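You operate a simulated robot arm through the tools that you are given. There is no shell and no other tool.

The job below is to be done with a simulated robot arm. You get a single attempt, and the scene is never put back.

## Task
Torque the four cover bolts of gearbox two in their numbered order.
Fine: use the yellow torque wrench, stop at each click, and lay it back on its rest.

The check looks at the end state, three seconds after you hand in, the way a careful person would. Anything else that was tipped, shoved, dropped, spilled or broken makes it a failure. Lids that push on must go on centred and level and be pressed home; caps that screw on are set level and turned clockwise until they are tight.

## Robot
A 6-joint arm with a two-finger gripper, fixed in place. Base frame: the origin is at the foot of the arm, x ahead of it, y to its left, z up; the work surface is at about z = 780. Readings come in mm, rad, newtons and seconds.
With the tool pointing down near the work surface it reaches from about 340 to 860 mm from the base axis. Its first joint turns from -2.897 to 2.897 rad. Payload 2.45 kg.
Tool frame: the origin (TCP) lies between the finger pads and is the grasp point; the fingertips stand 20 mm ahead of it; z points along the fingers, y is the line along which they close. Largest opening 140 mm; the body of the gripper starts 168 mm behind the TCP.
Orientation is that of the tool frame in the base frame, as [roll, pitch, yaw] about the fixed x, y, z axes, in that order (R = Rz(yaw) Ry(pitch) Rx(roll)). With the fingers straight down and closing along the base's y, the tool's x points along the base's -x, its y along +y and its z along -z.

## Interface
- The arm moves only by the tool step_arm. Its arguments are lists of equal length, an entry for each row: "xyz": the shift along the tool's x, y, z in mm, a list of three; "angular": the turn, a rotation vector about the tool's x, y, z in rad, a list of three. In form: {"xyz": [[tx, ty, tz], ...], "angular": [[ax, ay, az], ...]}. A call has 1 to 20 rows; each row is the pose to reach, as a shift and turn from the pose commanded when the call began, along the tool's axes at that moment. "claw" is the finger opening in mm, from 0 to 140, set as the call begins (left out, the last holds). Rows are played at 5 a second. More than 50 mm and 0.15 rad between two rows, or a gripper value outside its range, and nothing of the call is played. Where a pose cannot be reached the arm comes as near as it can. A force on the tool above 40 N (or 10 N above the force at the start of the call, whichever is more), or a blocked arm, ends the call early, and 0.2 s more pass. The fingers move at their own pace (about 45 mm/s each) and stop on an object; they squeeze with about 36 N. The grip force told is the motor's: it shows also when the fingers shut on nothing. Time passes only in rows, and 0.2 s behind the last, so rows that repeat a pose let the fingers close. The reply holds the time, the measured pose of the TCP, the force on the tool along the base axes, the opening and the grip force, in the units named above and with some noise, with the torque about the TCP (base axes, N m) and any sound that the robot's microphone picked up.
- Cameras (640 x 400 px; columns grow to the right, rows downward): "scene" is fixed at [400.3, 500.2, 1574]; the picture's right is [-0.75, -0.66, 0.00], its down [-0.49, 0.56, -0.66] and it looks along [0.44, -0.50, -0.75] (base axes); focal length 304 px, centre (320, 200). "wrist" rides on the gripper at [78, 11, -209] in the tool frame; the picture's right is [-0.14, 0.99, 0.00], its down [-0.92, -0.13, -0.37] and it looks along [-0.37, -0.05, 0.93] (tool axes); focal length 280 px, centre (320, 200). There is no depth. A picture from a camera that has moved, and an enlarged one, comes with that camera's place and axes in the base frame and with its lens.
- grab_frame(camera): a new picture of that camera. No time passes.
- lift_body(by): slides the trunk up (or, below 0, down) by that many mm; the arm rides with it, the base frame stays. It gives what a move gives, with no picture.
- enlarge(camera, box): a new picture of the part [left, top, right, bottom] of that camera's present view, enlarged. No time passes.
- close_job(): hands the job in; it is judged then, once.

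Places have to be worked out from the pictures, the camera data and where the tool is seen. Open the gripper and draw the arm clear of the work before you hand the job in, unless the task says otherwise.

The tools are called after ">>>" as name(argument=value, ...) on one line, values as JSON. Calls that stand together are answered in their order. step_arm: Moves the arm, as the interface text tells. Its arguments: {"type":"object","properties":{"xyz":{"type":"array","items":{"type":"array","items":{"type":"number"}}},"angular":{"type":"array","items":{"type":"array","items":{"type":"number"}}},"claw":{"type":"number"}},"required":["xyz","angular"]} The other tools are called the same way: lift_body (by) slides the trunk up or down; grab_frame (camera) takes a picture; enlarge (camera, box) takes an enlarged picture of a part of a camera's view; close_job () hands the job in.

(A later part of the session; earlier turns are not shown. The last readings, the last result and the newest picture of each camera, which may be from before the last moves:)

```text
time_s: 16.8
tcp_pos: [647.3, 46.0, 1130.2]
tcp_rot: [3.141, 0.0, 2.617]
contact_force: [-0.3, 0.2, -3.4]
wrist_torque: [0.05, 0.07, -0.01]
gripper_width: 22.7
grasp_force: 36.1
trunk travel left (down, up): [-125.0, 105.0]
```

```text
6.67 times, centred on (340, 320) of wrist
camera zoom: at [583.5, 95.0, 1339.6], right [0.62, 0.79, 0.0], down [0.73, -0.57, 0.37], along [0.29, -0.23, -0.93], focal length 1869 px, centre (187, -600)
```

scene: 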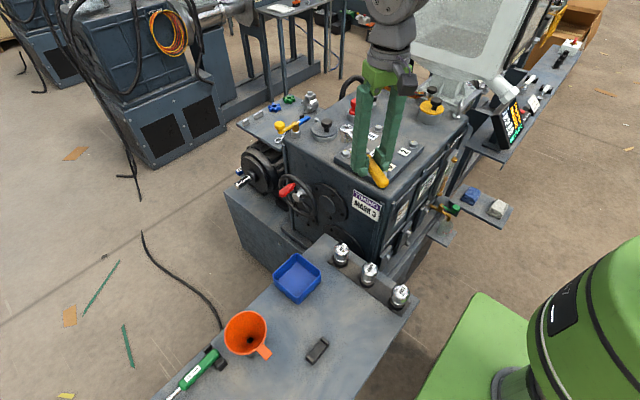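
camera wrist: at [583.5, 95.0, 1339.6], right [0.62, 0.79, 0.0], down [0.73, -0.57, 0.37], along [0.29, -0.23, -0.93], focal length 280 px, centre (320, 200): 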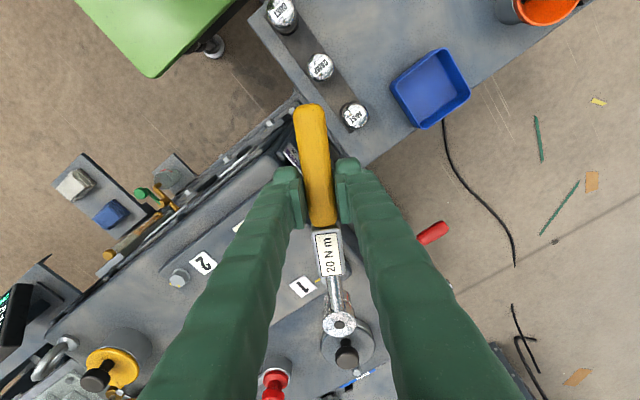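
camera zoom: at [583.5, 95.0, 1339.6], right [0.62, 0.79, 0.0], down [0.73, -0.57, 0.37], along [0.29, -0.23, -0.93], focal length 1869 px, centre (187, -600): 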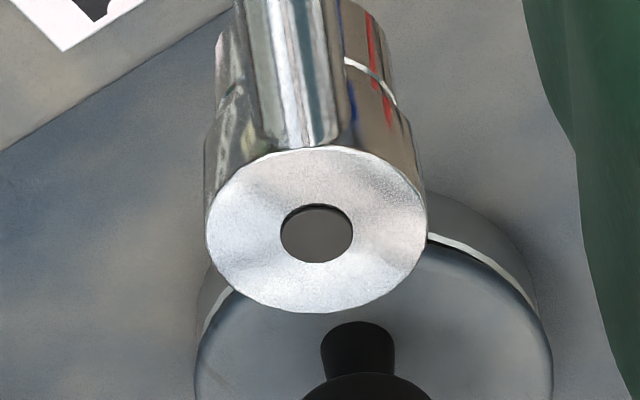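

The grip is stable: the head pixel hasn't changed since the unroll. Bolt height is poorly constrained from this angle, so I'll rise and move so the wrist camera looks nearly straight down on the cover. That will fix the bolt positions.

>>> step_arm(xyz=[[0, 0, -35], [0, 0, -70], [-34, -16, -75], [-68, -32, -75], [-102, -48, -75], [-136, -64, -75], [-169.8, -79.8, -75], [-169.8, -79.8, -75]], angular=[[0, 0, 0], [0, 0, 0], [0, 0, 0], [0, 0, 0], [0, 0, 0], [0, 0, 0], [0, 0, 0], [0, 0, 0]])

>>> grab_frame(camera="wrist")

>>> grab_frame(camera="scene")

```text
time_s: 18.6
tcp_pos: [752.6, -109.0, 1205.4]
tcp_rot: [-3.141, 0.0, 2.618]
contact_force: [-0.8, -0.3, -3.1]
wrist_torque: [0.04, 0.12, -0.03]
gripper_width: 22.6
grasp_force: 35.9
trunk travel left (down, up): [-125.0, 105.0]
```

```text
taken
camera wrist: at [689.0, -59.7, 1415.5], right [0.61, 0.79, 0.0], down [0.73, -0.57, 0.37], along [0.29, -0.23, -0.93], focal length 280 px, centre (320, 200)
```

wrist: 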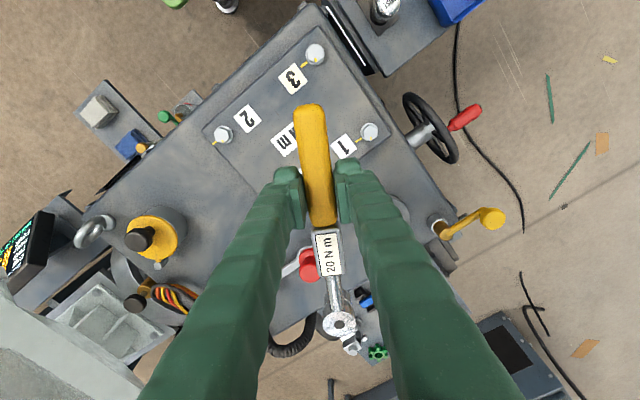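

```text
taken
```

scene: 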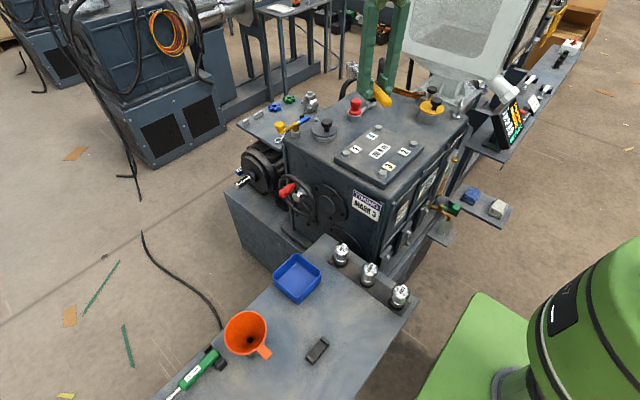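

The wrist camera now sees bolts 1, 2 and 3 from nearly overhead, and the scene camera sees the whole cover unobstructed. I'll zoom in on every bolt from both cameras.

>>> enlarge(camera="wrist", box=[340, 110, 400, 150])

>>> enlarge(camera="wrist", box=[285, 35, 345, 75])

>>> enlarge(camera="wrist", box=[195, 115, 255, 155])

>>> enlarge(camera="scene", box=[330, 140, 362, 160])

>>> enlarge(camera="scene", box=[364, 162, 396, 182])

>>> enlarge(camera="scene", box=[396, 134, 428, 154])

>>> enlarge(camera="scene", box=[362, 118, 394, 138])

```text
10.00 times, centred on (370, 130) of wrist
camera zoom: at [689.0, -59.7, 1415.5], right [0.61, 0.79, 0.0], down [0.73, -0.57, 0.37], along [0.29, -0.23, -0.93], focal length 2804 px, centre (-180, 900)
```

zoom: 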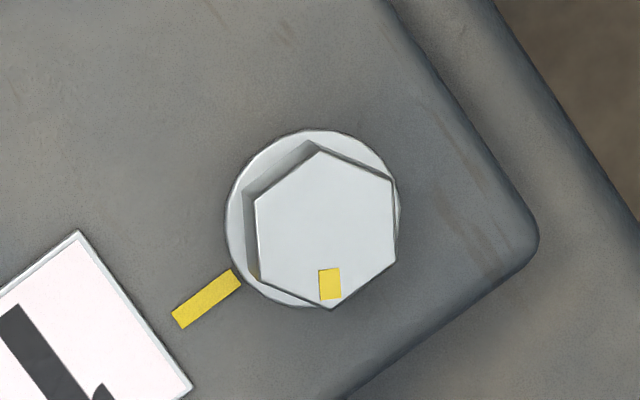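

```text
10.00 times, centred on (315, 55) of wrist
camera zoom: at [689.0, -59.7, 1415.5], right [0.61, 0.79, 0.0], down [0.73, -0.57, 0.37], along [0.29, -0.23, -0.93], focal length 2804 px, centre (370, 1650)
```

zoom: 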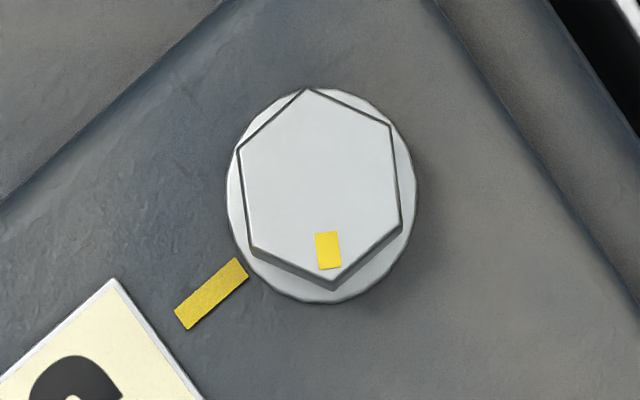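

```text
10.00 times, centred on (225, 135) of wrist
camera zoom: at [689.0, -59.7, 1415.5], right [0.61, 0.79, 0.0], down [0.73, -0.57, 0.37], along [0.29, -0.23, -0.93], focal length 2804 px, centre (1270, 850)
```

zoom: 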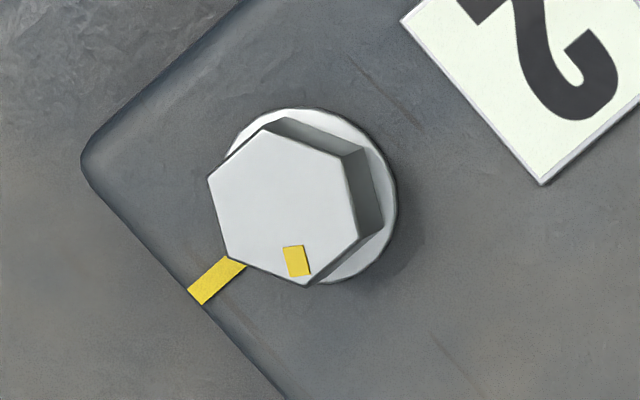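

```text
16.00 times, centred on (346, 150) of scene
camera zoom: at [400.3, 500.2, 1574.0], right [-0.75, -0.66, 0.0], down [-0.49, 0.56, -0.66], along [0.44, -0.5, -0.75], focal length 4856 px, centre (-96, 1000)
```

zoom: 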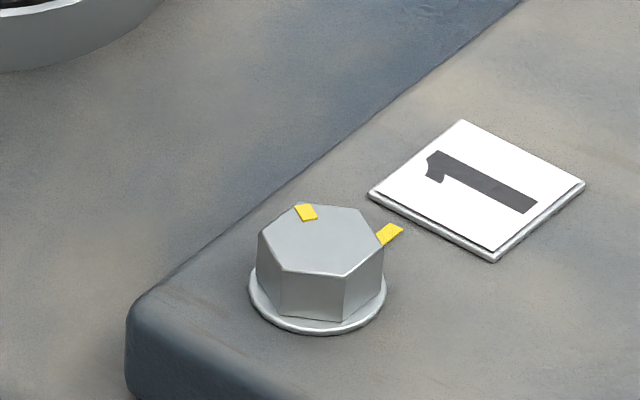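

```text
16.00 times, centred on (380, 172) of scene
camera zoom: at [400.3, 500.2, 1574.0], right [-0.75, -0.66, 0.0], down [-0.49, 0.56, -0.66], along [0.44, -0.5, -0.75], focal length 4856 px, centre (-640, 648)
```

zoom: 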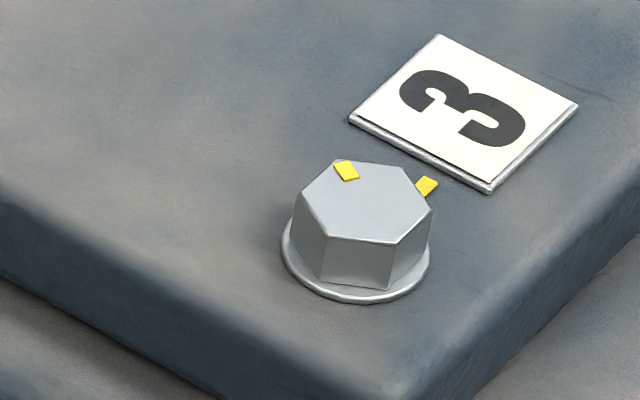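

```text
16.00 times, centred on (412, 144) of scene
camera zoom: at [400.3, 500.2, 1574.0], right [-0.75, -0.66, 0.0], down [-0.49, 0.56, -0.66], along [0.44, -0.5, -0.75], focal length 4856 px, centre (-1152, 1096)
```

zoom: 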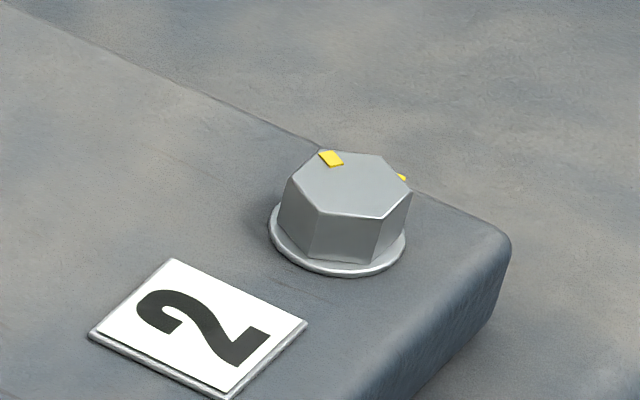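

```text
16.00 times, centred on (378, 128) of scene
camera zoom: at [400.3, 500.2, 1574.0], right [-0.75, -0.66, 0.0], down [-0.49, 0.56, -0.66], along [0.44, -0.5, -0.75], focal length 4856 px, centre (-608, 1352)
```

zoom: 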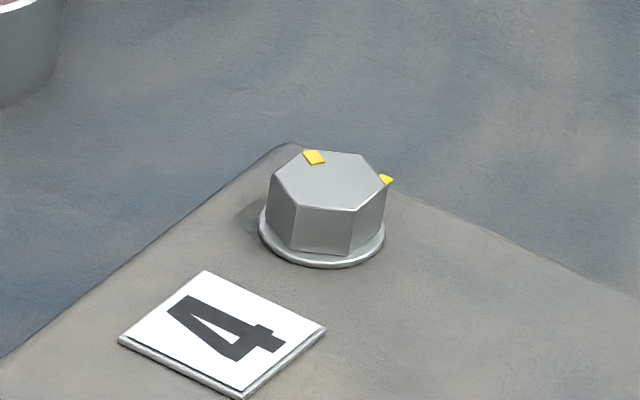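

Both cameras now agree. Bolts: 1 (774.5,-40.4), 2 (654.7,-199.8), 3 (654.8,-40.4), 4 (775,-200.2), head tops at z≈1035, hex corners at 30°+60°k. The lever is about 139.6 mm. I'll translate back over bolt 1, then lower to a close hover with the socket bottom about 9 mm above the head.

>>> step_arm(xyz=[[31, 14, 0], [62, 28, 0], [93, 42, 0], [124, 56, 0], [153.5, 70, 0], [153.5, 70, 40], [153.5, 70, 80], [153.5, 70, 110], [153.5, 70, 120], [153.5, 70, 120]], angular=[[0, 0, 0], [0, 0, 0], [0, 0, 0], [0, 0, 0], [0, 0, 0], [0, 0, 0], [0, 0, 0], [0, 0, 0], [0, 0, 0], [0, 0, 0]])

>>> enlarge(camera="scene", box=[325, 125, 365, 165])

>>> enlarge(camera="wrist", box=[300, 290, 380, 350])

>>> grab_frame(camera="scene")

```text
time_s: 20.8
tcp_pos: [653.0, 30.8, 1085.2]
tcp_rot: [3.141, -0.002, 2.619]
contact_force: [-1.0, 0.9, -2.0]
wrist_torque: [0.1, 0.11, 0.01]
gripper_width: 23.2
grasp_force: 36.5
trunk travel left (down, up): [-125.0, 105.0]
```

```text
10.00 times, centred on (345, 145) of scene
camera zoom: at [400.3, 500.2, 1574.0], right [-0.75, -0.66, 0.0], down [-0.49, 0.56, -0.66], along [0.44, -0.5, -0.75], focal length 3035 px, centre (70, 750)
```

zoom: 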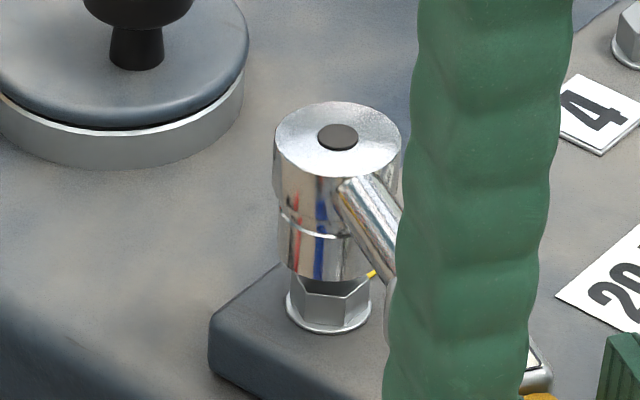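

```text
6.67 times, centred on (340, 320) of wrist
camera zoom: at [590.7, 79.3, 1294.4], right [0.61, 0.79, 0.0], down [0.73, -0.57, 0.37], along [0.29, -0.23, -0.93], focal length 1869 px, centre (187, -600)
```

zoom: 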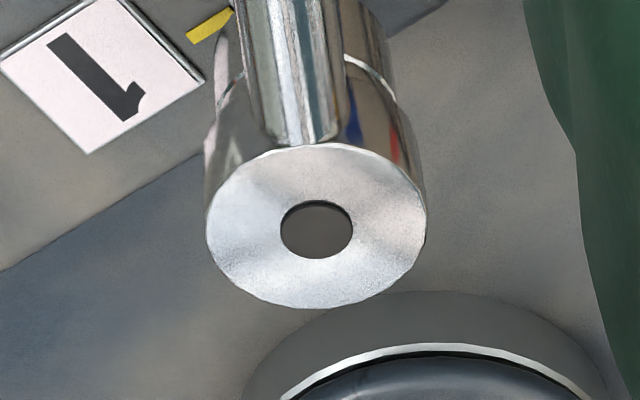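

```text
taken
```

scene: 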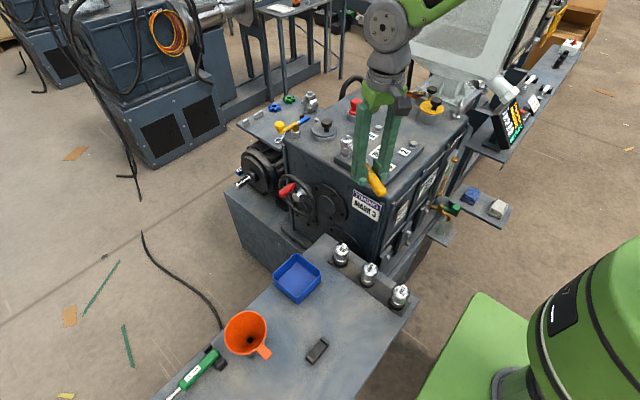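

The head is almost directly over bolt 1: it needs about 1 mm of tool -y, and the droop is about 1.7°. I'll trim that, pitch the tool to level the socket, and lower it until the socket bottom is just above the bolt head.

>>> step_arm(xyz=[[-0.2, -1.0, 0], [-0.2, -1.0, 4], [-0.2, -1.0, 8], [-0.2, -1.0, 11], [-0.2, -1.0, 11]], angular=[[0, -0.03, 0], [0, -0.03, 0], [0, -0.03, 0], [0, -0.03, 0], [0, -0.03, 0]])

>>> enlarge(camera="scene", box=[325, 125, 365, 165])

>>> enlarge(camera="wrist", box=[300, 290, 380, 350])

```text
time_s: 22.0
tcp_pos: [654.7, 28.0, 1073.1]
tcp_rot: [-3.141, 0.03, 2.618]
contact_force: [-0.5, 1.0, -2.9]
wrist_torque: [0.07, 0.11, -0.02]
gripper_width: 22.8
grasp_force: 35.7
trunk travel left (down, up): [-125.0, 105.0]
```

```text
10.00 times, centred on (345, 145) of scene
camera zoom: at [400.3, 500.2, 1574.0], right [-0.75, -0.66, 0.0], down [-0.49, 0.56, -0.66], along [0.44, -0.5, -0.75], focal length 3035 px, centre (70, 750)
```

zoom: 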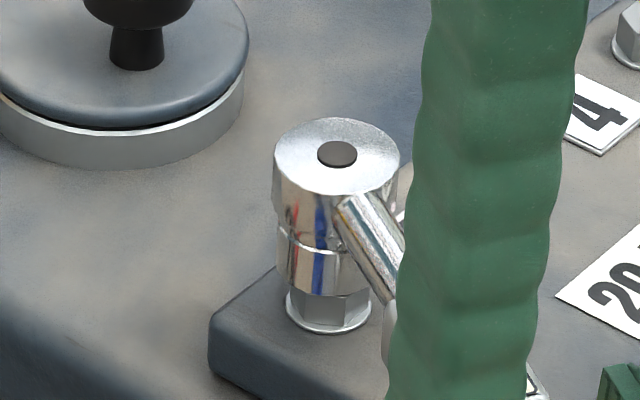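

```text
6.67 times, centred on (340, 320) of wrist
camera zoom: at [586.4, 80.5, 1280.7], right [0.61, 0.79, 0.0], down [0.72, -0.57, 0.4], along [0.31, -0.24, -0.92], focal length 1869 px, centre (187, -600)
```

zoom: 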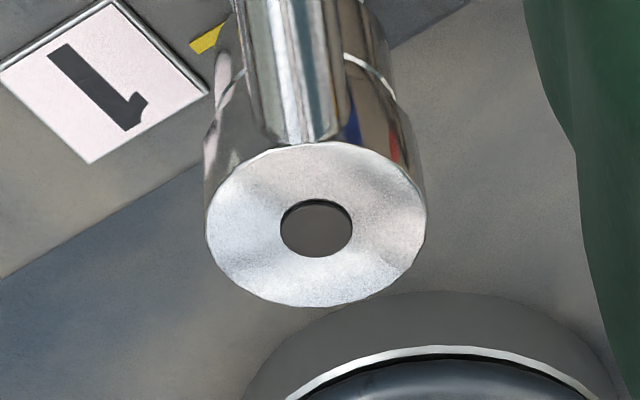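

The socket bottom is now about 4 mm above the head and still about 1 mm to the left in the scene view. I'll nudge it right by 1.1 mm and then lower in small steps.

>>> step_arm(xyz=[[0.36, -1.04, 0], [0.4, -1.04, 1.5], [0.45, -1.04, 3], [0.5, -1.04, 4.5], [0.55, -1.04, 6], [0.55, -1.04, 6]], angular=[[0, 0, 0], [0, 0, 0], [0, 0, 0], [0, 0, 0], [0, 0, 0], [0, 0, 0]])

>>> enlarge(camera="scene", box=[325, 125, 365, 165])

>>> enlarge(camera="wrist", box=[300, 290, 380, 350])

```text
time_s: 23.4
tcp_pos: [653.0, 28.5, 1067.0]
tcp_rot: [3.141, 0.031, 2.618]
contact_force: [-0.6, 0.4, 5.9]
wrist_torque: [-0.53, -0.95, 0.12]
gripper_width: 22.9
grasp_force: 36.4
trunk travel left (down, up): [-125.0, 105.0]
```

```text
10.00 times, centred on (345, 145) of scene
camera zoom: at [400.3, 500.2, 1574.0], right [-0.75, -0.66, 0.0], down [-0.49, 0.56, -0.66], along [0.44, -0.5, -0.75], focal length 3035 px, centre (70, 750)
```

zoom: 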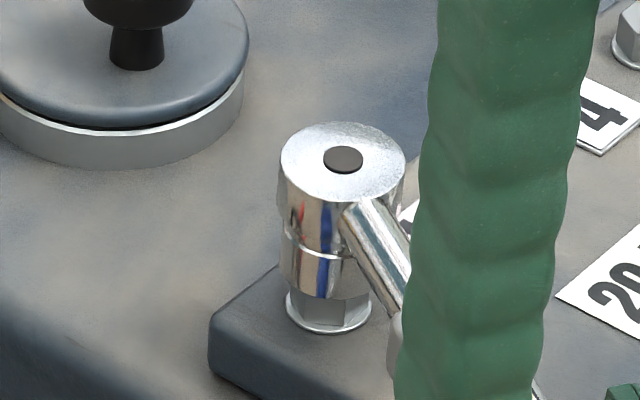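

```text
6.67 times, centred on (340, 320) of wrist
camera zoom: at [584.5, 80.0, 1275.0], right [0.61, 0.79, 0.0], down [0.72, -0.57, 0.4], along [0.32, -0.24, -0.92], focal length 1869 px, centre (187, -600)
```

zoom: 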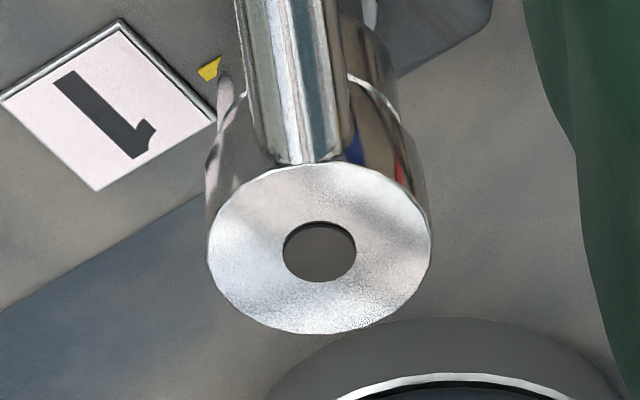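

The socket landed on the bolt head instead of dropping over it: about 9 N of contact, and the head tipped up about 1.8° relative to the tool, which confirms head tops at z≈1035. I'll lift 6.5 mm, return the tool to vertical (which now levels the wrench), shift slightly in tool +y, and look again.

>>> step_arm(xyz=[[-0.1, 0, -3], [-0.2, 0, -6.5], [-0.2, 0, -6.5], [0.4, 1.5, -6.5], [0.4, 1.5, -6.5]], angular=[[0, 0, 0], [0, 0, 0], [0, 0.03, 0], [0, 0.03, 0], [0, 0.03, 0]])

>>> enlarge(camera="scene", box=[325, 125, 365, 165])

>>> enlarge(camera="wrist", box=[300, 290, 380, 350])

>>> enlarge(camera="scene", box=[335, 140, 359, 160])

```text
time_s: 24.6
tcp_pos: [653.8, 28.7, 1074.9]
tcp_rot: [-3.141, 0.001, 2.618]
contact_force: [0.6, 0.2, -2.9]
wrist_torque: [0.07, 0.1, 0.02]
gripper_width: 22.7
grasp_force: 35.9
trunk travel left (down, up): [-125.0, 105.0]
```

```text
10.00 times, centred on (345, 145) of scene
camera zoom: at [400.3, 500.2, 1574.0], right [-0.75, -0.66, 0.0], down [-0.49, 0.56, -0.66], along [0.44, -0.5, -0.75], focal length 3035 px, centre (70, 750)
```

zoom: 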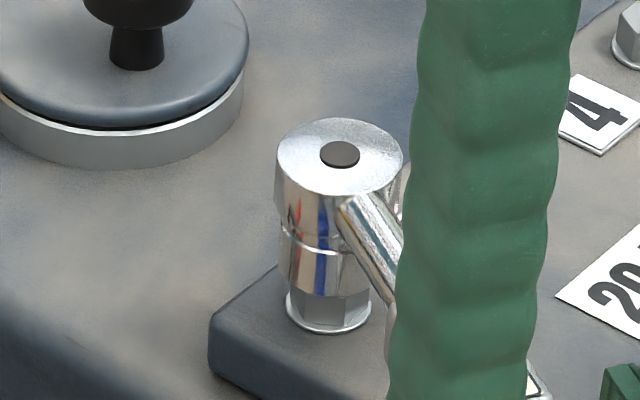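

```text
6.67 times, centred on (340, 320) of wrist
camera zoom: at [590.7, 78.0, 1283.9], right [0.61, 0.79, 0.0], down [0.73, -0.57, 0.37], along [0.29, -0.23, -0.93], focal length 1869 px, centre (187, -600)
```

zoom: 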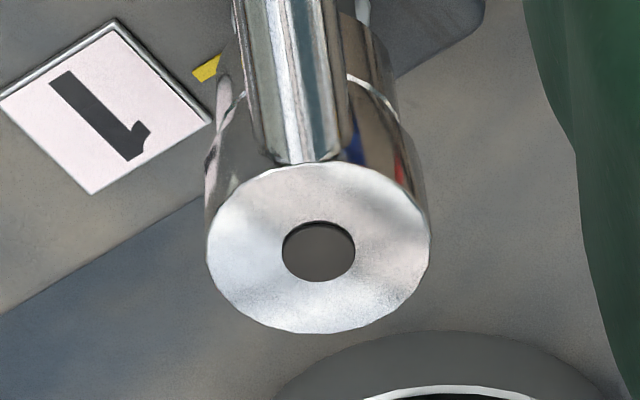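

```text
16.00 times, centred on (347, 150) of scene
camera zoom: at [400.3, 500.2, 1574.0], right [-0.75, -0.66, 0.0], down [-0.49, 0.56, -0.66], along [0.44, -0.5, -0.75], focal length 4856 px, centre (-112, 1000)
```

zoom: 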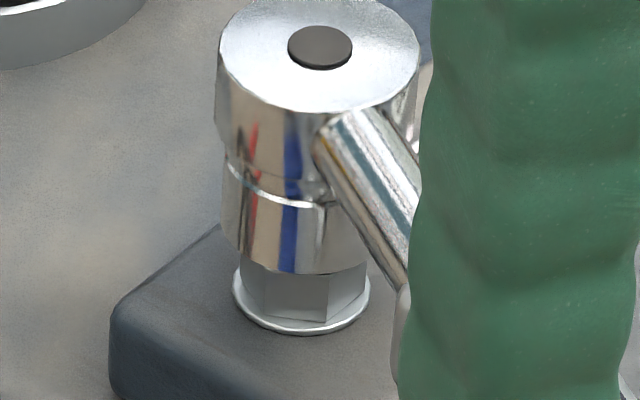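

The wrench is level again. Combining the contact data with this view, the socket needs about +1.1 mm in tool x and -0.15 mm in y. I'll apply that and lower 6 mm to test entry.

>>> step_arm(xyz=[[1.1, -0.15, 0], [1.1, -0.15, 2], [1.1, -0.15, 4], [1.1, -0.15, 6], [1.1, -0.15, 6]], angular=[[0, 0, 0], [0, 0, 0], [0, 0, 0], [0, 0, 0], [0, 0, 0]])

>>> enlarge(camera="scene", box=[335, 140, 359, 160])

>>> enlarge(camera="wrist", box=[300, 290, 380, 350])

```text
time_s: 25.8
tcp_pos: [652.0, 30.3, 1069.0]
tcp_rot: [-3.142, -0.001, 2.617]
contact_force: [0.1, 0.1, -2.8]
wrist_torque: [0.07, 0.12, 0.01]
gripper_width: 22.7
grasp_force: 36.0
trunk travel left (down, up): [-125.0, 105.0]
```

```text
16.00 times, centred on (347, 150) of scene
camera zoom: at [400.3, 500.2, 1574.0], right [-0.75, -0.66, 0.0], down [-0.49, 0.56, -0.66], along [0.44, -0.5, -0.75], focal length 4856 px, centre (-112, 1000)
```

zoom: 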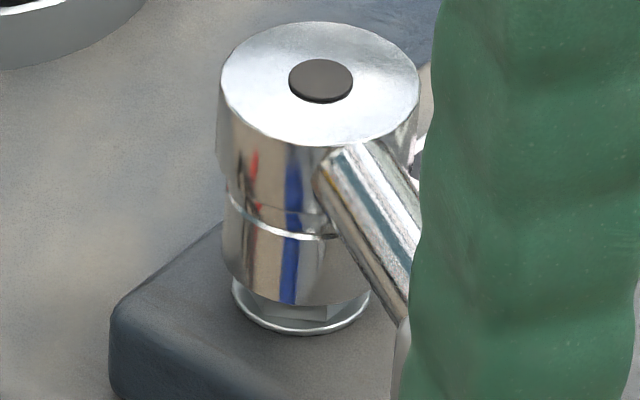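

```text
6.67 times, centred on (340, 320) of wrist
camera zoom: at [589.6, 78.5, 1278.1], right [0.61, 0.79, 0.0], down [0.73, -0.57, 0.37], along [0.29, -0.23, -0.93], focal length 1869 px, centre (187, -600)
```

zoom: 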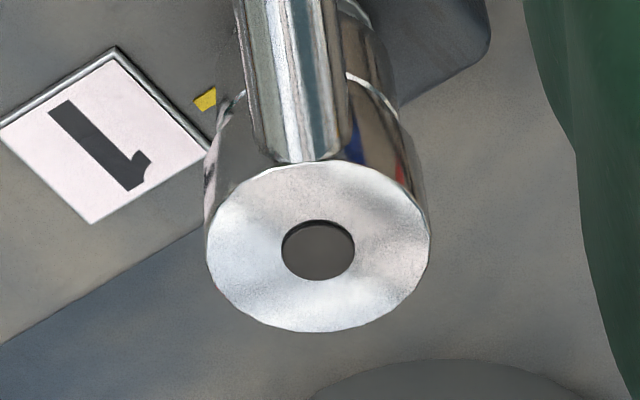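

It went over the head with no contact force. I'll lower about 6 mm more to seat the socket near the washer.

>>> step_arm(xyz=[[0, 0, 1.5], [0, 0, 3], [0, 0, 4.5], [0, 0, 6], [0, 0, 6]], angular=[[0, 0, 0], [0, 0, 0], [0, 0, 0], [0, 0, 0], [0, 0, 0]])

>>> enlarge(camera="scene", box=[335, 140, 359, 160])

>>> enlarge(camera="wrist", box=[300, 290, 380, 350])

```text
time_s: 27.0
tcp_pos: [652.4, 30.6, 1062.9]
tcp_rot: [-3.141, 0.001, 2.617]
contact_force: [-0.2, -0.5, -3.5]
wrist_torque: [0.08, 0.09, -0.02]
gripper_width: 22.7
grasp_force: 36.0
trunk travel left (down, up): [-125.0, 105.0]
```

```text
16.00 times, centred on (347, 150) of scene
camera zoom: at [400.3, 500.2, 1574.0], right [-0.75, -0.66, 0.0], down [-0.49, 0.56, -0.66], along [0.44, -0.5, -0.75], focal length 4856 px, centre (-112, 1000)
```

zoom: 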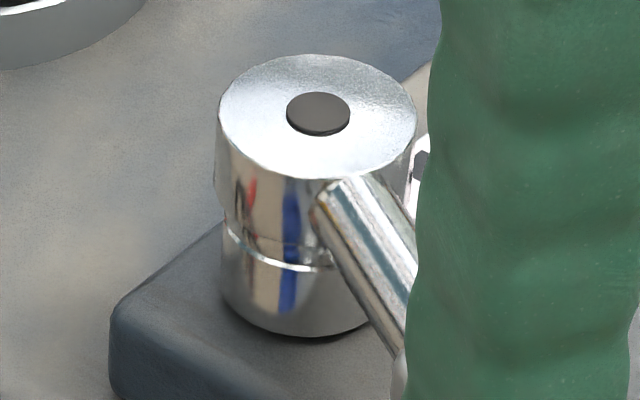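

```text
6.67 times, centred on (340, 320) of wrist
camera zoom: at [589.5, 78.7, 1271.7], right [0.61, 0.79, 0.0], down [0.73, -0.57, 0.37], along [0.29, -0.23, -0.93], focal length 1869 px, centre (187, -600)
```

zoom: 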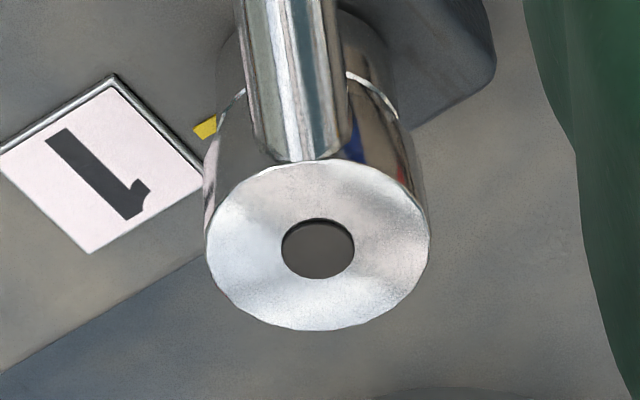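

The socket now covers the whole bolt head down to the washer, with no side load. I'll start turning clockwise about the bolt axis (tool +z, radius 139.6 mm), beginning with a gentle 0.12 rad to feel the torque.

>>> step_arm(xyz=[[-0.03, 2.79, 0], [-0.11, 5.58, 0], [-0.25, 8.37, 0], [-0.45, 11.16, 0], [-0.7, 13.94, 0], [-1.0, 16.71, 0], [-1.0, 16.71, 0]], angular=[[0, 0, 0.02], [0, 0, 0.04], [0, 0, 0.06], [0, 0, 0.08], [0, 0, 0.1], [0, 0, 0.12], [0, 0, 0.12]])

>>> enlarge(camera="wrist", box=[300, 290, 380, 350])

>>> enlarge(camera="scene", box=[335, 140, 359, 160])

```text
time_s: 28.6
tcp_pos: [661.4, 44.2, 1062.7]
tcp_rot: [3.141, -0.002, 2.499]
contact_force: [-0.4, -0.2, -2.8]
wrist_torque: [0.09, 0.03, 0.09]
gripper_width: 22.7
grasp_force: 35.9
trunk travel left (down, up): [-125.0, 105.0]
```

```text
6.67 times, centred on (340, 320) of wrist
camera zoom: at [605.3, 100.1, 1272.0], right [0.7, 0.71, 0.0], down [0.66, -0.66, 0.37], along [0.26, -0.26, -0.93], focal length 1869 px, centre (187, -600)
```

zoom: 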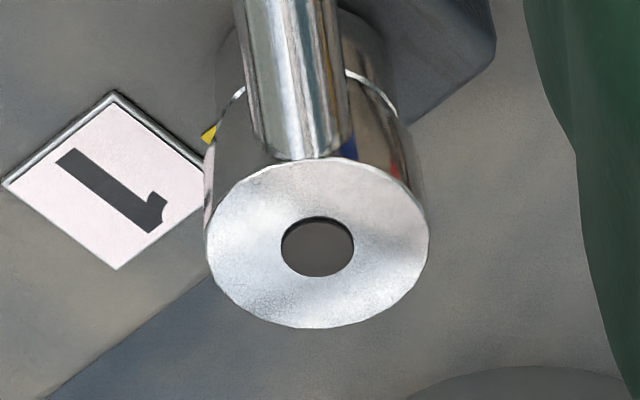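

```text
16.00 times, centred on (347, 150) of scene
camera zoom: at [400.3, 500.2, 1574.0], right [-0.75, -0.66, 0.0], down [-0.49, 0.56, -0.66], along [0.44, -0.5, -0.75], focal length 4856 px, centre (-112, 1000)
```

zoom: 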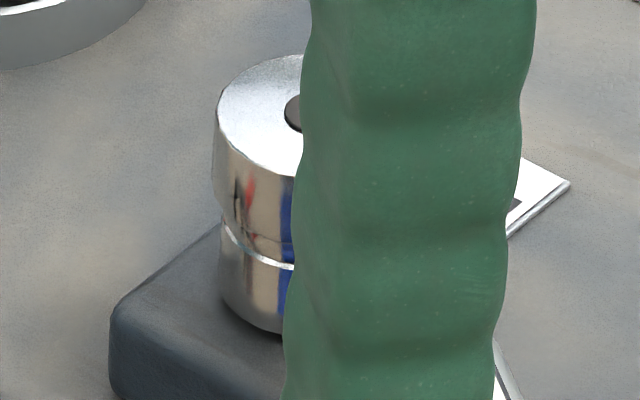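

There's almost no resistance so far, just socket play or free turning. I'll continue another 0.15 rad.

>>> step_arm(xyz=[[-0.06, 4.19, 0], [-0.25, 8.37, 0], [-0.57, 12.55, 0], [-1.0, 16.71, 0], [-1.57, 20.86, 0], [-1.57, 20.86, 0]], angular=[[0, 0, 0.03], [0, 0, 0.06], [0, 0, 0.09], [0, 0, 0.12], [0, 0, 0.15], [0, 0, 0.15]])

>>> enlarge(camera="wrist", box=[300, 290, 380, 350])

```text
time_s: 30.0
tcp_pos: [676.5, 58.9, 1062.6]
tcp_rot: [3.142, -0.001, 2.348]
contact_force: [2.5, -2.3, -0.4]
wrist_torque: [-0.16, -0.15, 0.06]
gripper_width: 22.8
grasp_force: 35.5
trunk travel left (down, up): [-125.0, 105.0]
```

```text
6.67 times, centred on (340, 320) of wrist
camera zoom: at [627.8, 123.6, 1271.5], right [0.8, 0.6, 0.0], down [0.55, -0.75, 0.37], along [0.22, -0.3, -0.93], focal length 1869 px, centre (187, -600)
```

zoom: 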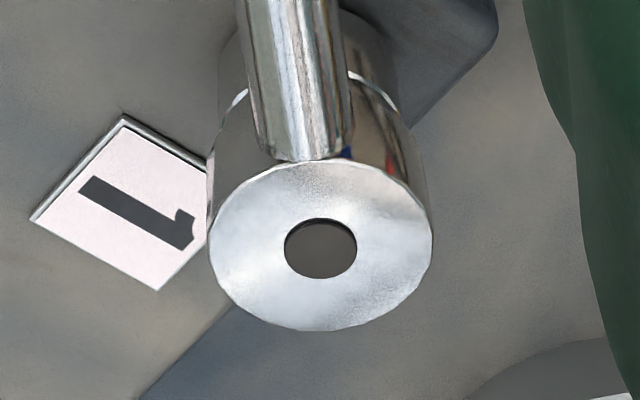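

There's a small radial pull of about 3.4 N and no tangential load yet. I'll trim the radius by 0.8 mm and continue another 0.15 rad.

>>> step_arm(xyz=[[-0.46, 4.19, 0], [-0.85, 8.37, 0], [-1.27, 12.55, 0], [-1.8, 16.71, 0], [-2.37, 20.86, 0], [-2.37, 20.86, 0]], angular=[[0, 0, 0.03], [0, 0, 0.06], [0, 0, 0.09], [0, 0, 0.12], [0, 0, 0.15], [0, 0, 0.15]])

>>> enlarge(camera="wrist", box=[300, 290, 380, 350])

>>> grab_frame(camera="scene")

```text
time_s: 31.4
tcp_pos: [690.2, 74.9, 1062.6]
tcp_rot: [-3.141, -0.001, 2.198]
contact_force: [-1.1, 4.5, -2.4]
wrist_torque: [0.13, 0.13, 0.17]
gripper_width: 23.0
grasp_force: 36.1
trunk travel left (down, up): [-125.0, 105.0]
```

```text
6.67 times, centred on (340, 320) of wrist
camera zoom: at [653.8, 143.4, 1271.5], right [0.88, 0.47, 0.0], down [0.44, -0.82, 0.37], along [0.17, -0.33, -0.93], focal length 1869 px, centre (187, -600)
```

zoom: 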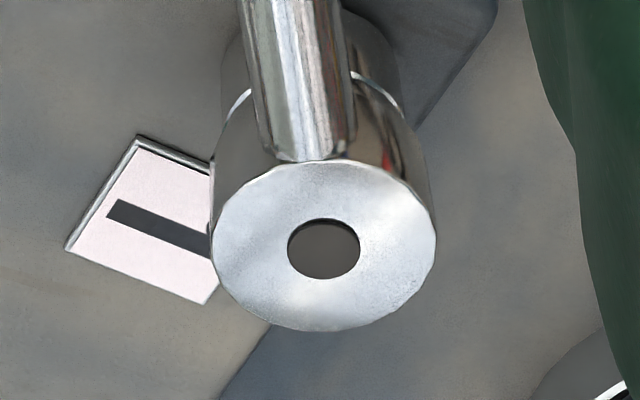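

```text
taken
```

scene: 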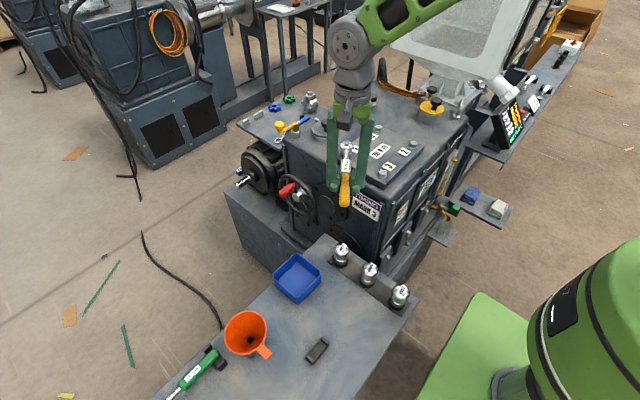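

The radial force flipped to +4.3 N, so the best trim is about half of that. Tangential load is still near zero after 0.42 rad, so the bolt is running free. I'll continue 0.15 rad with a small outward trim.

>>> step_arm(xyz=[[0.24, 4.19, 0], [0.1, 8.37, 0], [-0.2, 12.55, 0], [-0.6, 16.71, 0], [-1.17, 20.86, 0], [-1.17, 20.86, 0]], angular=[[0, 0, 0.03], [0, 0, 0.06], [0, 0, 0.09], [0, 0, 0.12], [0, 0, 0.15], [0, 0, 0.15]])

>>> enlarge(camera="wrist", box=[300, 290, 380, 350])

>>> enlarge(camera="scene", box=[320, 130, 372, 165])

```text
time_s: 32.8
tcp_pos: [708.7, 84.3, 1062.4]
tcp_rot: [3.14, 0.001, 2.048]
contact_force: [-1.2, 7.1, -0.8]
wrist_torque: [0.07, -0.02, 0.23]
gripper_width: 23.0
grasp_force: 36.4
trunk travel left (down, up): [-125.0, 105.0]
```

```text
6.67 times, centred on (340, 320) of wrist
camera zoom: at [682.3, 159.3, 1271.4], right [0.94, 0.33, 0.0], down [0.31, -0.88, 0.37], along [0.12, -0.35, -0.93], focal length 1869 px, centre (187, -600)
```

zoom: 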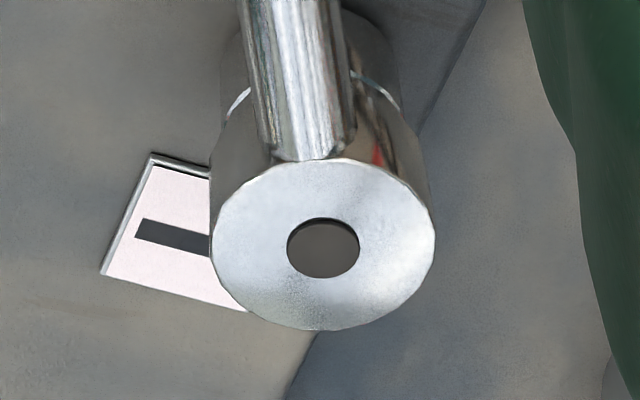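

```text
11.43 times, centred on (346, 148) of scene
camera zoom: at [400.3, 500.2, 1574.0], right [-0.75, -0.66, 0.0], down [-0.49, 0.56, -0.66], along [0.44, -0.5, -0.75], focal length 3469 px, centre (23, 800)
```

zoom: 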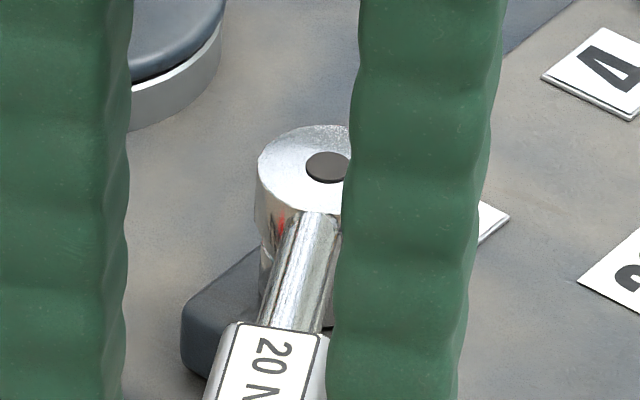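

Radial load is about +7 N, so the true bolt centre is slightly further in +y than assumed. I'll trim outward 0.9 mm while turning another 0.15 rad, to 0.72 total.

>>> step_arm(xyz=[[0.5, 4.19, 0], [0.5, 8.37, 0], [0.3, 12.55, 0], [-0.1, 16.71, 0], [-0.67, 20.86, 0], [-0.67, 20.86, 0]], angular=[[0, 0, 0.03], [0, 0, 0.06], [0, 0, 0.09], [0, 0, 0.12], [0, 0, 0.15], [0, 0, 0.15]])

>>> enlarge(camera="wrist", box=[300, 290, 380, 350])

>>> enlarge(camera="scene", box=[320, 130, 372, 165])

```text
time_s: 34.2
tcp_pos: [728.6, 92.7, 1062.9]
tcp_rot: [3.142, 0.0, 1.896]
contact_force: [-0.1, 0.8, -2.9]
wrist_torque: [0.01, 0.01, 0.17]
gripper_width: 22.9
grasp_force: 36.5
trunk travel left (down, up): [-125.0, 105.0]
```

```text
6.67 times, centred on (340, 320) of wrist
camera zoom: at [713.3, 170.7, 1271.8], right [0.98, 0.19, 0.0], down [0.17, -0.91, 0.37], along [0.07, -0.36, -0.93], focal length 1869 px, centre (187, -600)
```

zoom: 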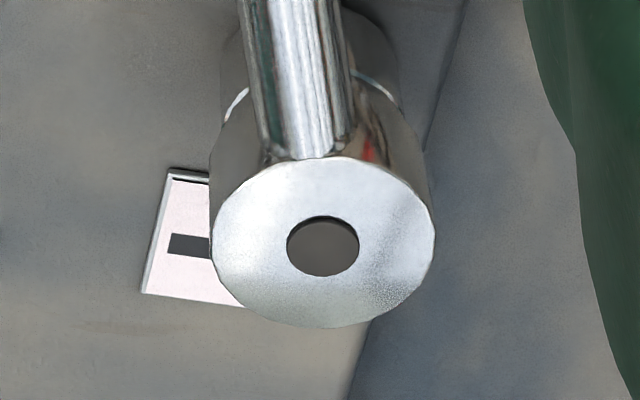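

```text
11.43 times, centred on (346, 148) of scene
camera zoom: at [400.3, 500.2, 1574.0], right [-0.75, -0.66, 0.0], down [-0.49, 0.56, -0.66], along [0.44, -0.5, -0.75], focal length 3469 px, centre (23, 800)
```

zoom: 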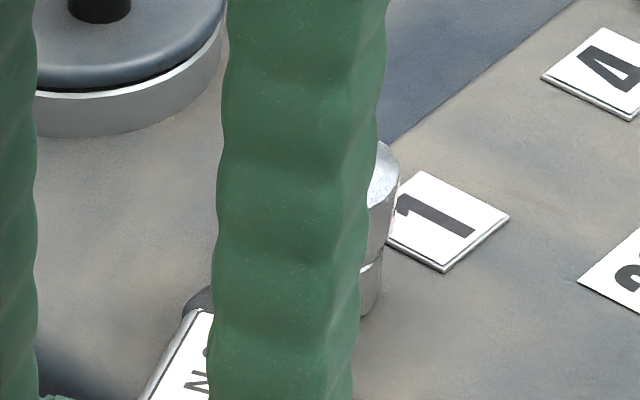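

Forces are near zero at 0.72 rad (41°). I'll go on in finer steps as the mark alignment near 60° approaches.

>>> step_arm(xyz=[[-0.03, 2.79, 0], [-0.11, 5.58, 0], [-0.25, 8.37, 0], [-0.45, 11.16, 0], [-0.7, 13.94, 0], [-0.7, 13.94, 0]], angular=[[0, 0, 0.02], [0, 0, 0.04], [0, 0, 0.06], [0, 0, 0.08], [0, 0, 0.1], [0, 0, 0.1]])

```text
time_s: 35.6
tcp_pos: [742.4, 96.4, 1062.6]
tcp_rot: [-3.141, -0.001, 1.798]
contact_force: [0.3, 2.3, -3.6]
wrist_torque: [0.05, 0.03, 0.24]
gripper_width: 22.8
grasp_force: 36.2
trunk travel left (down, up): [-125.0, 105.0]
```

Still light at 0.82 rad. I'll continue in 0.06 rad calls with slow rows so I can stop right on the click.

>>> step_arm(xyz=[[-0.01, 1.68, 0], [-0.04, 3.35, 0], [-0.09, 5.02, 0], [-0.16, 6.7, 0], [-0.25, 8.37, 0]], angular=[[0, 0, 0.012], [0, 0, 0.024], [0, 0, 0.036], [0, 0, 0.048], [0, 0, 0.06]])

```text
time_s: 36.8
tcp_pos: [751.9, 97.9, 1062.5]
tcp_rot: [-3.141, 0.0, 1.735]
contact_force: [-0.1, -0.5, -3.2]
wrist_torque: [0.1, 0.02, 0.22]
gripper_width: 22.9
grasp_force: 35.9
trunk travel left (down, up): [-125.0, 105.0]
```

At 0.88 rad there's no resistance yet. I'll keep going with the same slow increments.

>>> step_arm(xyz=[[-0.01, 1.68, 0], [-0.04, 3.35, 0], [-0.09, 5.02, 0], [-0.16, 6.7, 0], [-0.25, 8.37, 0]], angular=[[0, 0, 0.012], [0, 0, 0.024], [0, 0, 0.036], [0, 0, 0.048], [0, 0, 0.06]])

>>> grab_frame(camera="scene")

>>> grab_frame(camera="wrist")

```text
time_s: 38.0
tcp_pos: [758.5, 99.0, 1063.3]
tcp_rot: [3.14, 0.001, 1.676]
contact_force: [1.3, 1.2, 1.9]
wrist_torque: [-0.43, -0.1, 0.43]
gripper_width: 22.8
grasp_force: 35.7
trunk travel left (down, up): [-125.0, 105.0]
```

```text
taken
```

scene: 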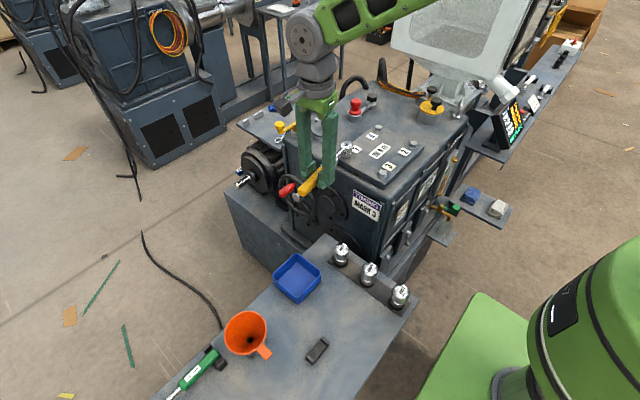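

```text
taken
camera wrist: at [759.8, 178.8, 1271.5], right [1.0, -0.03, 0.0], down [-0.03, -0.93, 0.37], along [-0.01, -0.37, -0.93], focal length 280 px, centre (320, 200)
```

wrist: 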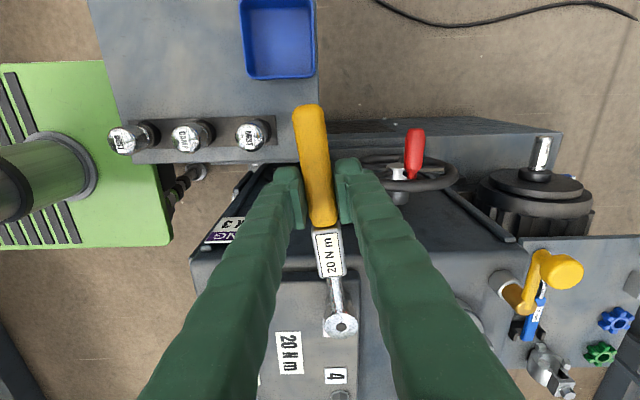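

At 0.94 rad the vertical force and torque changed slightly. I'll look closely at the head before going on.

>>> enlarge(camera="scene", box=[325, 135, 365, 165])

>>> enlarge(camera="wrist", box=[300, 290, 380, 350])

```text
13.33 times, centred on (345, 150) of scene
camera zoom: at [400.3, 500.2, 1574.0], right [-0.75, -0.66, 0.0], down [-0.49, 0.56, -0.66], along [0.44, -0.5, -0.75], focal length 4047 px, centre (-13, 867)
```

zoom: 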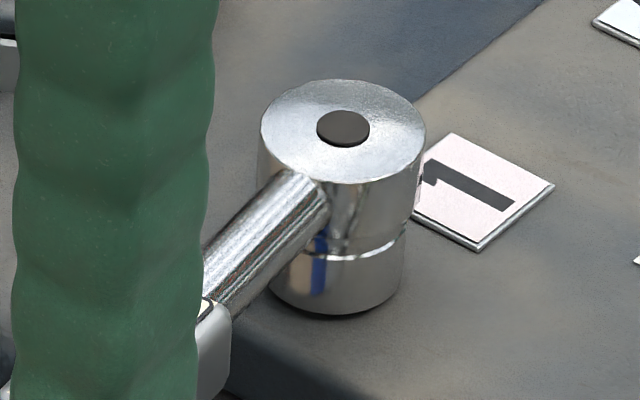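

```text
6.67 times, centred on (340, 320) of wrist
camera zoom: at [759.8, 178.8, 1271.5], right [1.0, -0.03, 0.0], down [-0.03, -0.93, 0.37], along [-0.01, -0.37, -0.93], focal length 1869 px, centre (187, -600)
```

zoom: 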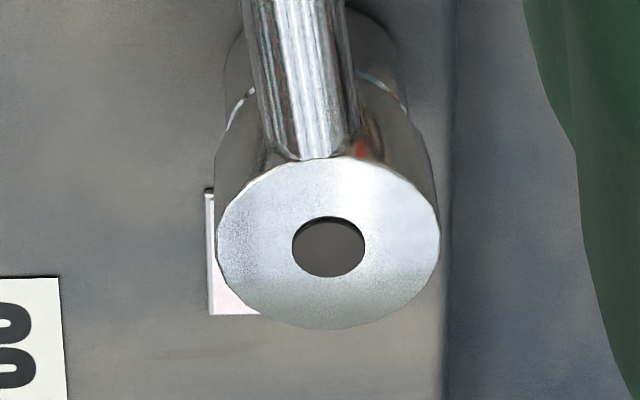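

The head is still seated, and the wrench lags the hand slightly, so resistance is starting to build. I'll continue with 0.04 rad per call.

>>> step_arm(xyz=[[-0.01, 1.4, 0], [-0.03, 2.79, 0], [-0.06, 4.19, 0], [-0.11, 5.58, 0]], angular=[[0, 0, 0.01], [0, 0, 0.02], [0, 0, 0.03], [0, 0, 0.04]])

```text
time_s: 39.0
tcp_pos: [763.8, 101.3, 1062.5]
tcp_rot: [-3.14, 0.0, 1.638]
contact_force: [0.0, -1.0, -3.5]
wrist_torque: [0.22, 0.01, 0.25]
gripper_width: 22.8
grasp_force: 35.4
trunk travel left (down, up): [-125.0, 105.0]
```

Forces relaxed again at 0.98 rad. Continuing.

>>> step_arm(xyz=[[-0.01, 1.4, 0], [-0.03, 2.79, 0], [-0.06, 4.19, 0], [-0.11, 5.58, 0]], angular=[[0, 0, 0.01], [0, 0, 0.02], [0, 0, 0.03], [0, 0, 0.04]])

```text
time_s: 40.0
tcp_pos: [769.6, 101.4, 1062.7]
tcp_rot: [3.141, -0.001, 1.598]
contact_force: [0.6, 3.4, -4.3]
wrist_torque: [0.17, -0.01, 0.32]
gripper_width: 23.2
grasp_force: 36.4
trunk travel left (down, up): [-125.0, 105.0]
```

At 1.02 rad there's still no tangential load (yaw is now about 91.5°). Continuing with small calls.

>>> step_arm(xyz=[[-0.01, 1.4, 0], [-0.03, 2.79, 0], [-0.06, 4.19, 0], [-0.11, 5.58, 0]], angular=[[0, 0, 0.01], [0, 0, 0.02], [0, 0, 0.03], [0, 0, 0.04]])

```text
time_s: 41.0
tcp_pos: [775.7, 100.4, 1062.6]
tcp_rot: [-3.142, 0.001, 1.558]
contact_force: [-2.2, 4.3, -2.4]
wrist_torque: [0.06, 0.09, 0.03]
gripper_width: 23.3
grasp_force: 36.1
trunk travel left (down, up): [-125.0, 105.0]
```

Tangential resistance is appearing: -2.2 N against the motion, with +4.3 N radial. I'll trim 0.4 mm outward and continue in small steps.

>>> step_arm(xyz=[[0.19, 1.4, 0], [0.37, 2.79, 0], [0.34, 4.19, 0]], angular=[[0, 0, 0.01], [0, 0, 0.02], [0, 0, 0.03]])

```text
time_s: 41.8
tcp_pos: [779.9, 100.8, 1062.4]
tcp_rot: [-3.141, 0.001, 1.526]
contact_force: [1.1, 4.0, -1.3]
wrist_torque: [-0.07, -0.02, 0.29]
gripper_width: 22.9
grasp_force: 35.7
trunk travel left (down, up): [-125.0, 105.0]
```

Not resisting yet at 1.09 rad. I'll keep the increments small.

>>> step_arm(xyz=[[0.1, 1.4, 0], [0.17, 2.79, 0], [0.14, 4.19, 0], [0.09, 5.58, 0]], angular=[[0, 0, 0.01], [0, 0, 0.02], [0, 0, 0.03], [0, 0, 0.04]])

>>> enlarge(camera="scene", box=[315, 130, 365, 170])

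>>> enlarge(camera="wrist", box=[300, 290, 380, 350])

```text
time_s: 42.8
tcp_pos: [786.5, 99.7, 1062.3]
tcp_rot: [-3.141, -0.001, 1.487]
contact_force: [1.1, 0.5, -0.2]
wrist_torque: [-0.26, -0.05, 0.34]
gripper_width: 23.0
grasp_force: 36.4
trunk travel left (down, up): [-125.0, 105.0]
```

```text
10.00 times, centred on (340, 150) of scene
camera zoom: at [400.3, 500.2, 1574.0], right [-0.75, -0.66, 0.0], down [-0.49, 0.56, -0.66], along [0.44, -0.5, -0.75], focal length 3035 px, centre (120, 700)
```

zoom: 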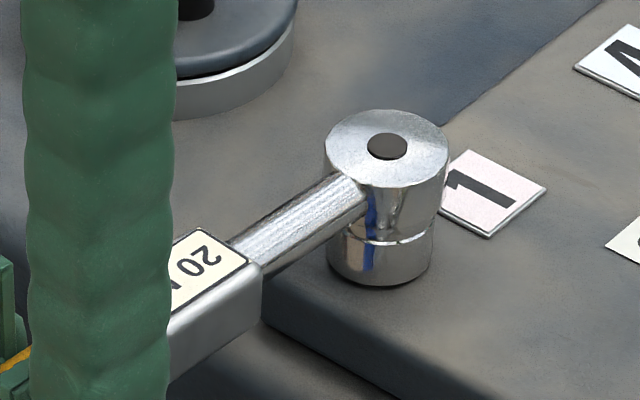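

```text
6.67 times, centred on (340, 320) of wrist
camera zoom: at [801.4, 177.5, 1271.7], right [0.98, -0.22, 0.0], down [-0.2, -0.91, 0.37], along [-0.08, -0.36, -0.93], focal length 1869 px, centre (187, -600)
```

zoom: 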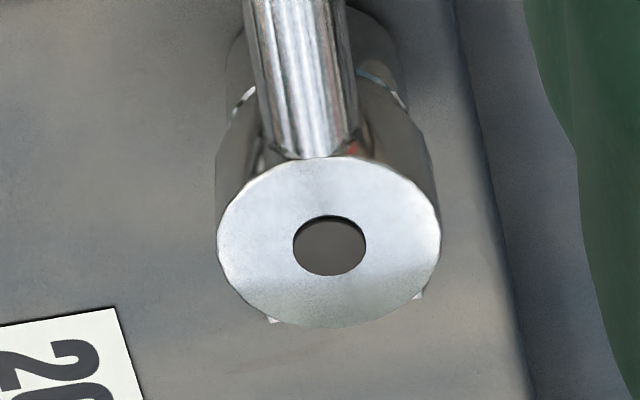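

I've turned 65° with only a faint running torque of about 0.3 N·m. Continuing carefully.

>>> step_arm(xyz=[[0, 1.4, 0], [0, 2.79, 0], [-0.03, 4.19, 0], [-0.08, 5.58, 0]], angular=[[0, 0, 0.01], [0, 0, 0.02], [0, 0, 0.03], [0, 0, 0.04]])

```text
time_s: 43.8
tcp_pos: [789.9, 100.4, 1063.6]
tcp_rot: [-3.14, 0.001, 1.447]
contact_force: [0.0, -4.5, -1.2]
wrist_torque: [-0.15, -0.02, 0.38]
gripper_width: 22.9
grasp_force: 35.7
trunk travel left (down, up): [-125.0, 105.0]
```

Radial load is -4.5 N, so I'll trim inward 0.4 mm and continue.

>>> step_arm(xyz=[[-0.2, 1.4, 0], [-0.4, 2.79, 0], [-0.46, 4.19, 0], [-0.5, 5.58, 0]], angular=[[0, 0, 0.01], [0, 0, 0.02], [0, 0, 0.03], [0, 0, 0.04]])

```text
time_s: 44.8
tcp_pos: [796.1, 99.2, 1062.5]
tcp_rot: [3.14, 0.0, 1.409]
contact_force: [0.5, 0.1, -3.5]
wrist_torque: [0.21, -0.02, 0.32]
gripper_width: 23.2
grasp_force: 35.7
trunk travel left (down, up): [-125.0, 105.0]
```

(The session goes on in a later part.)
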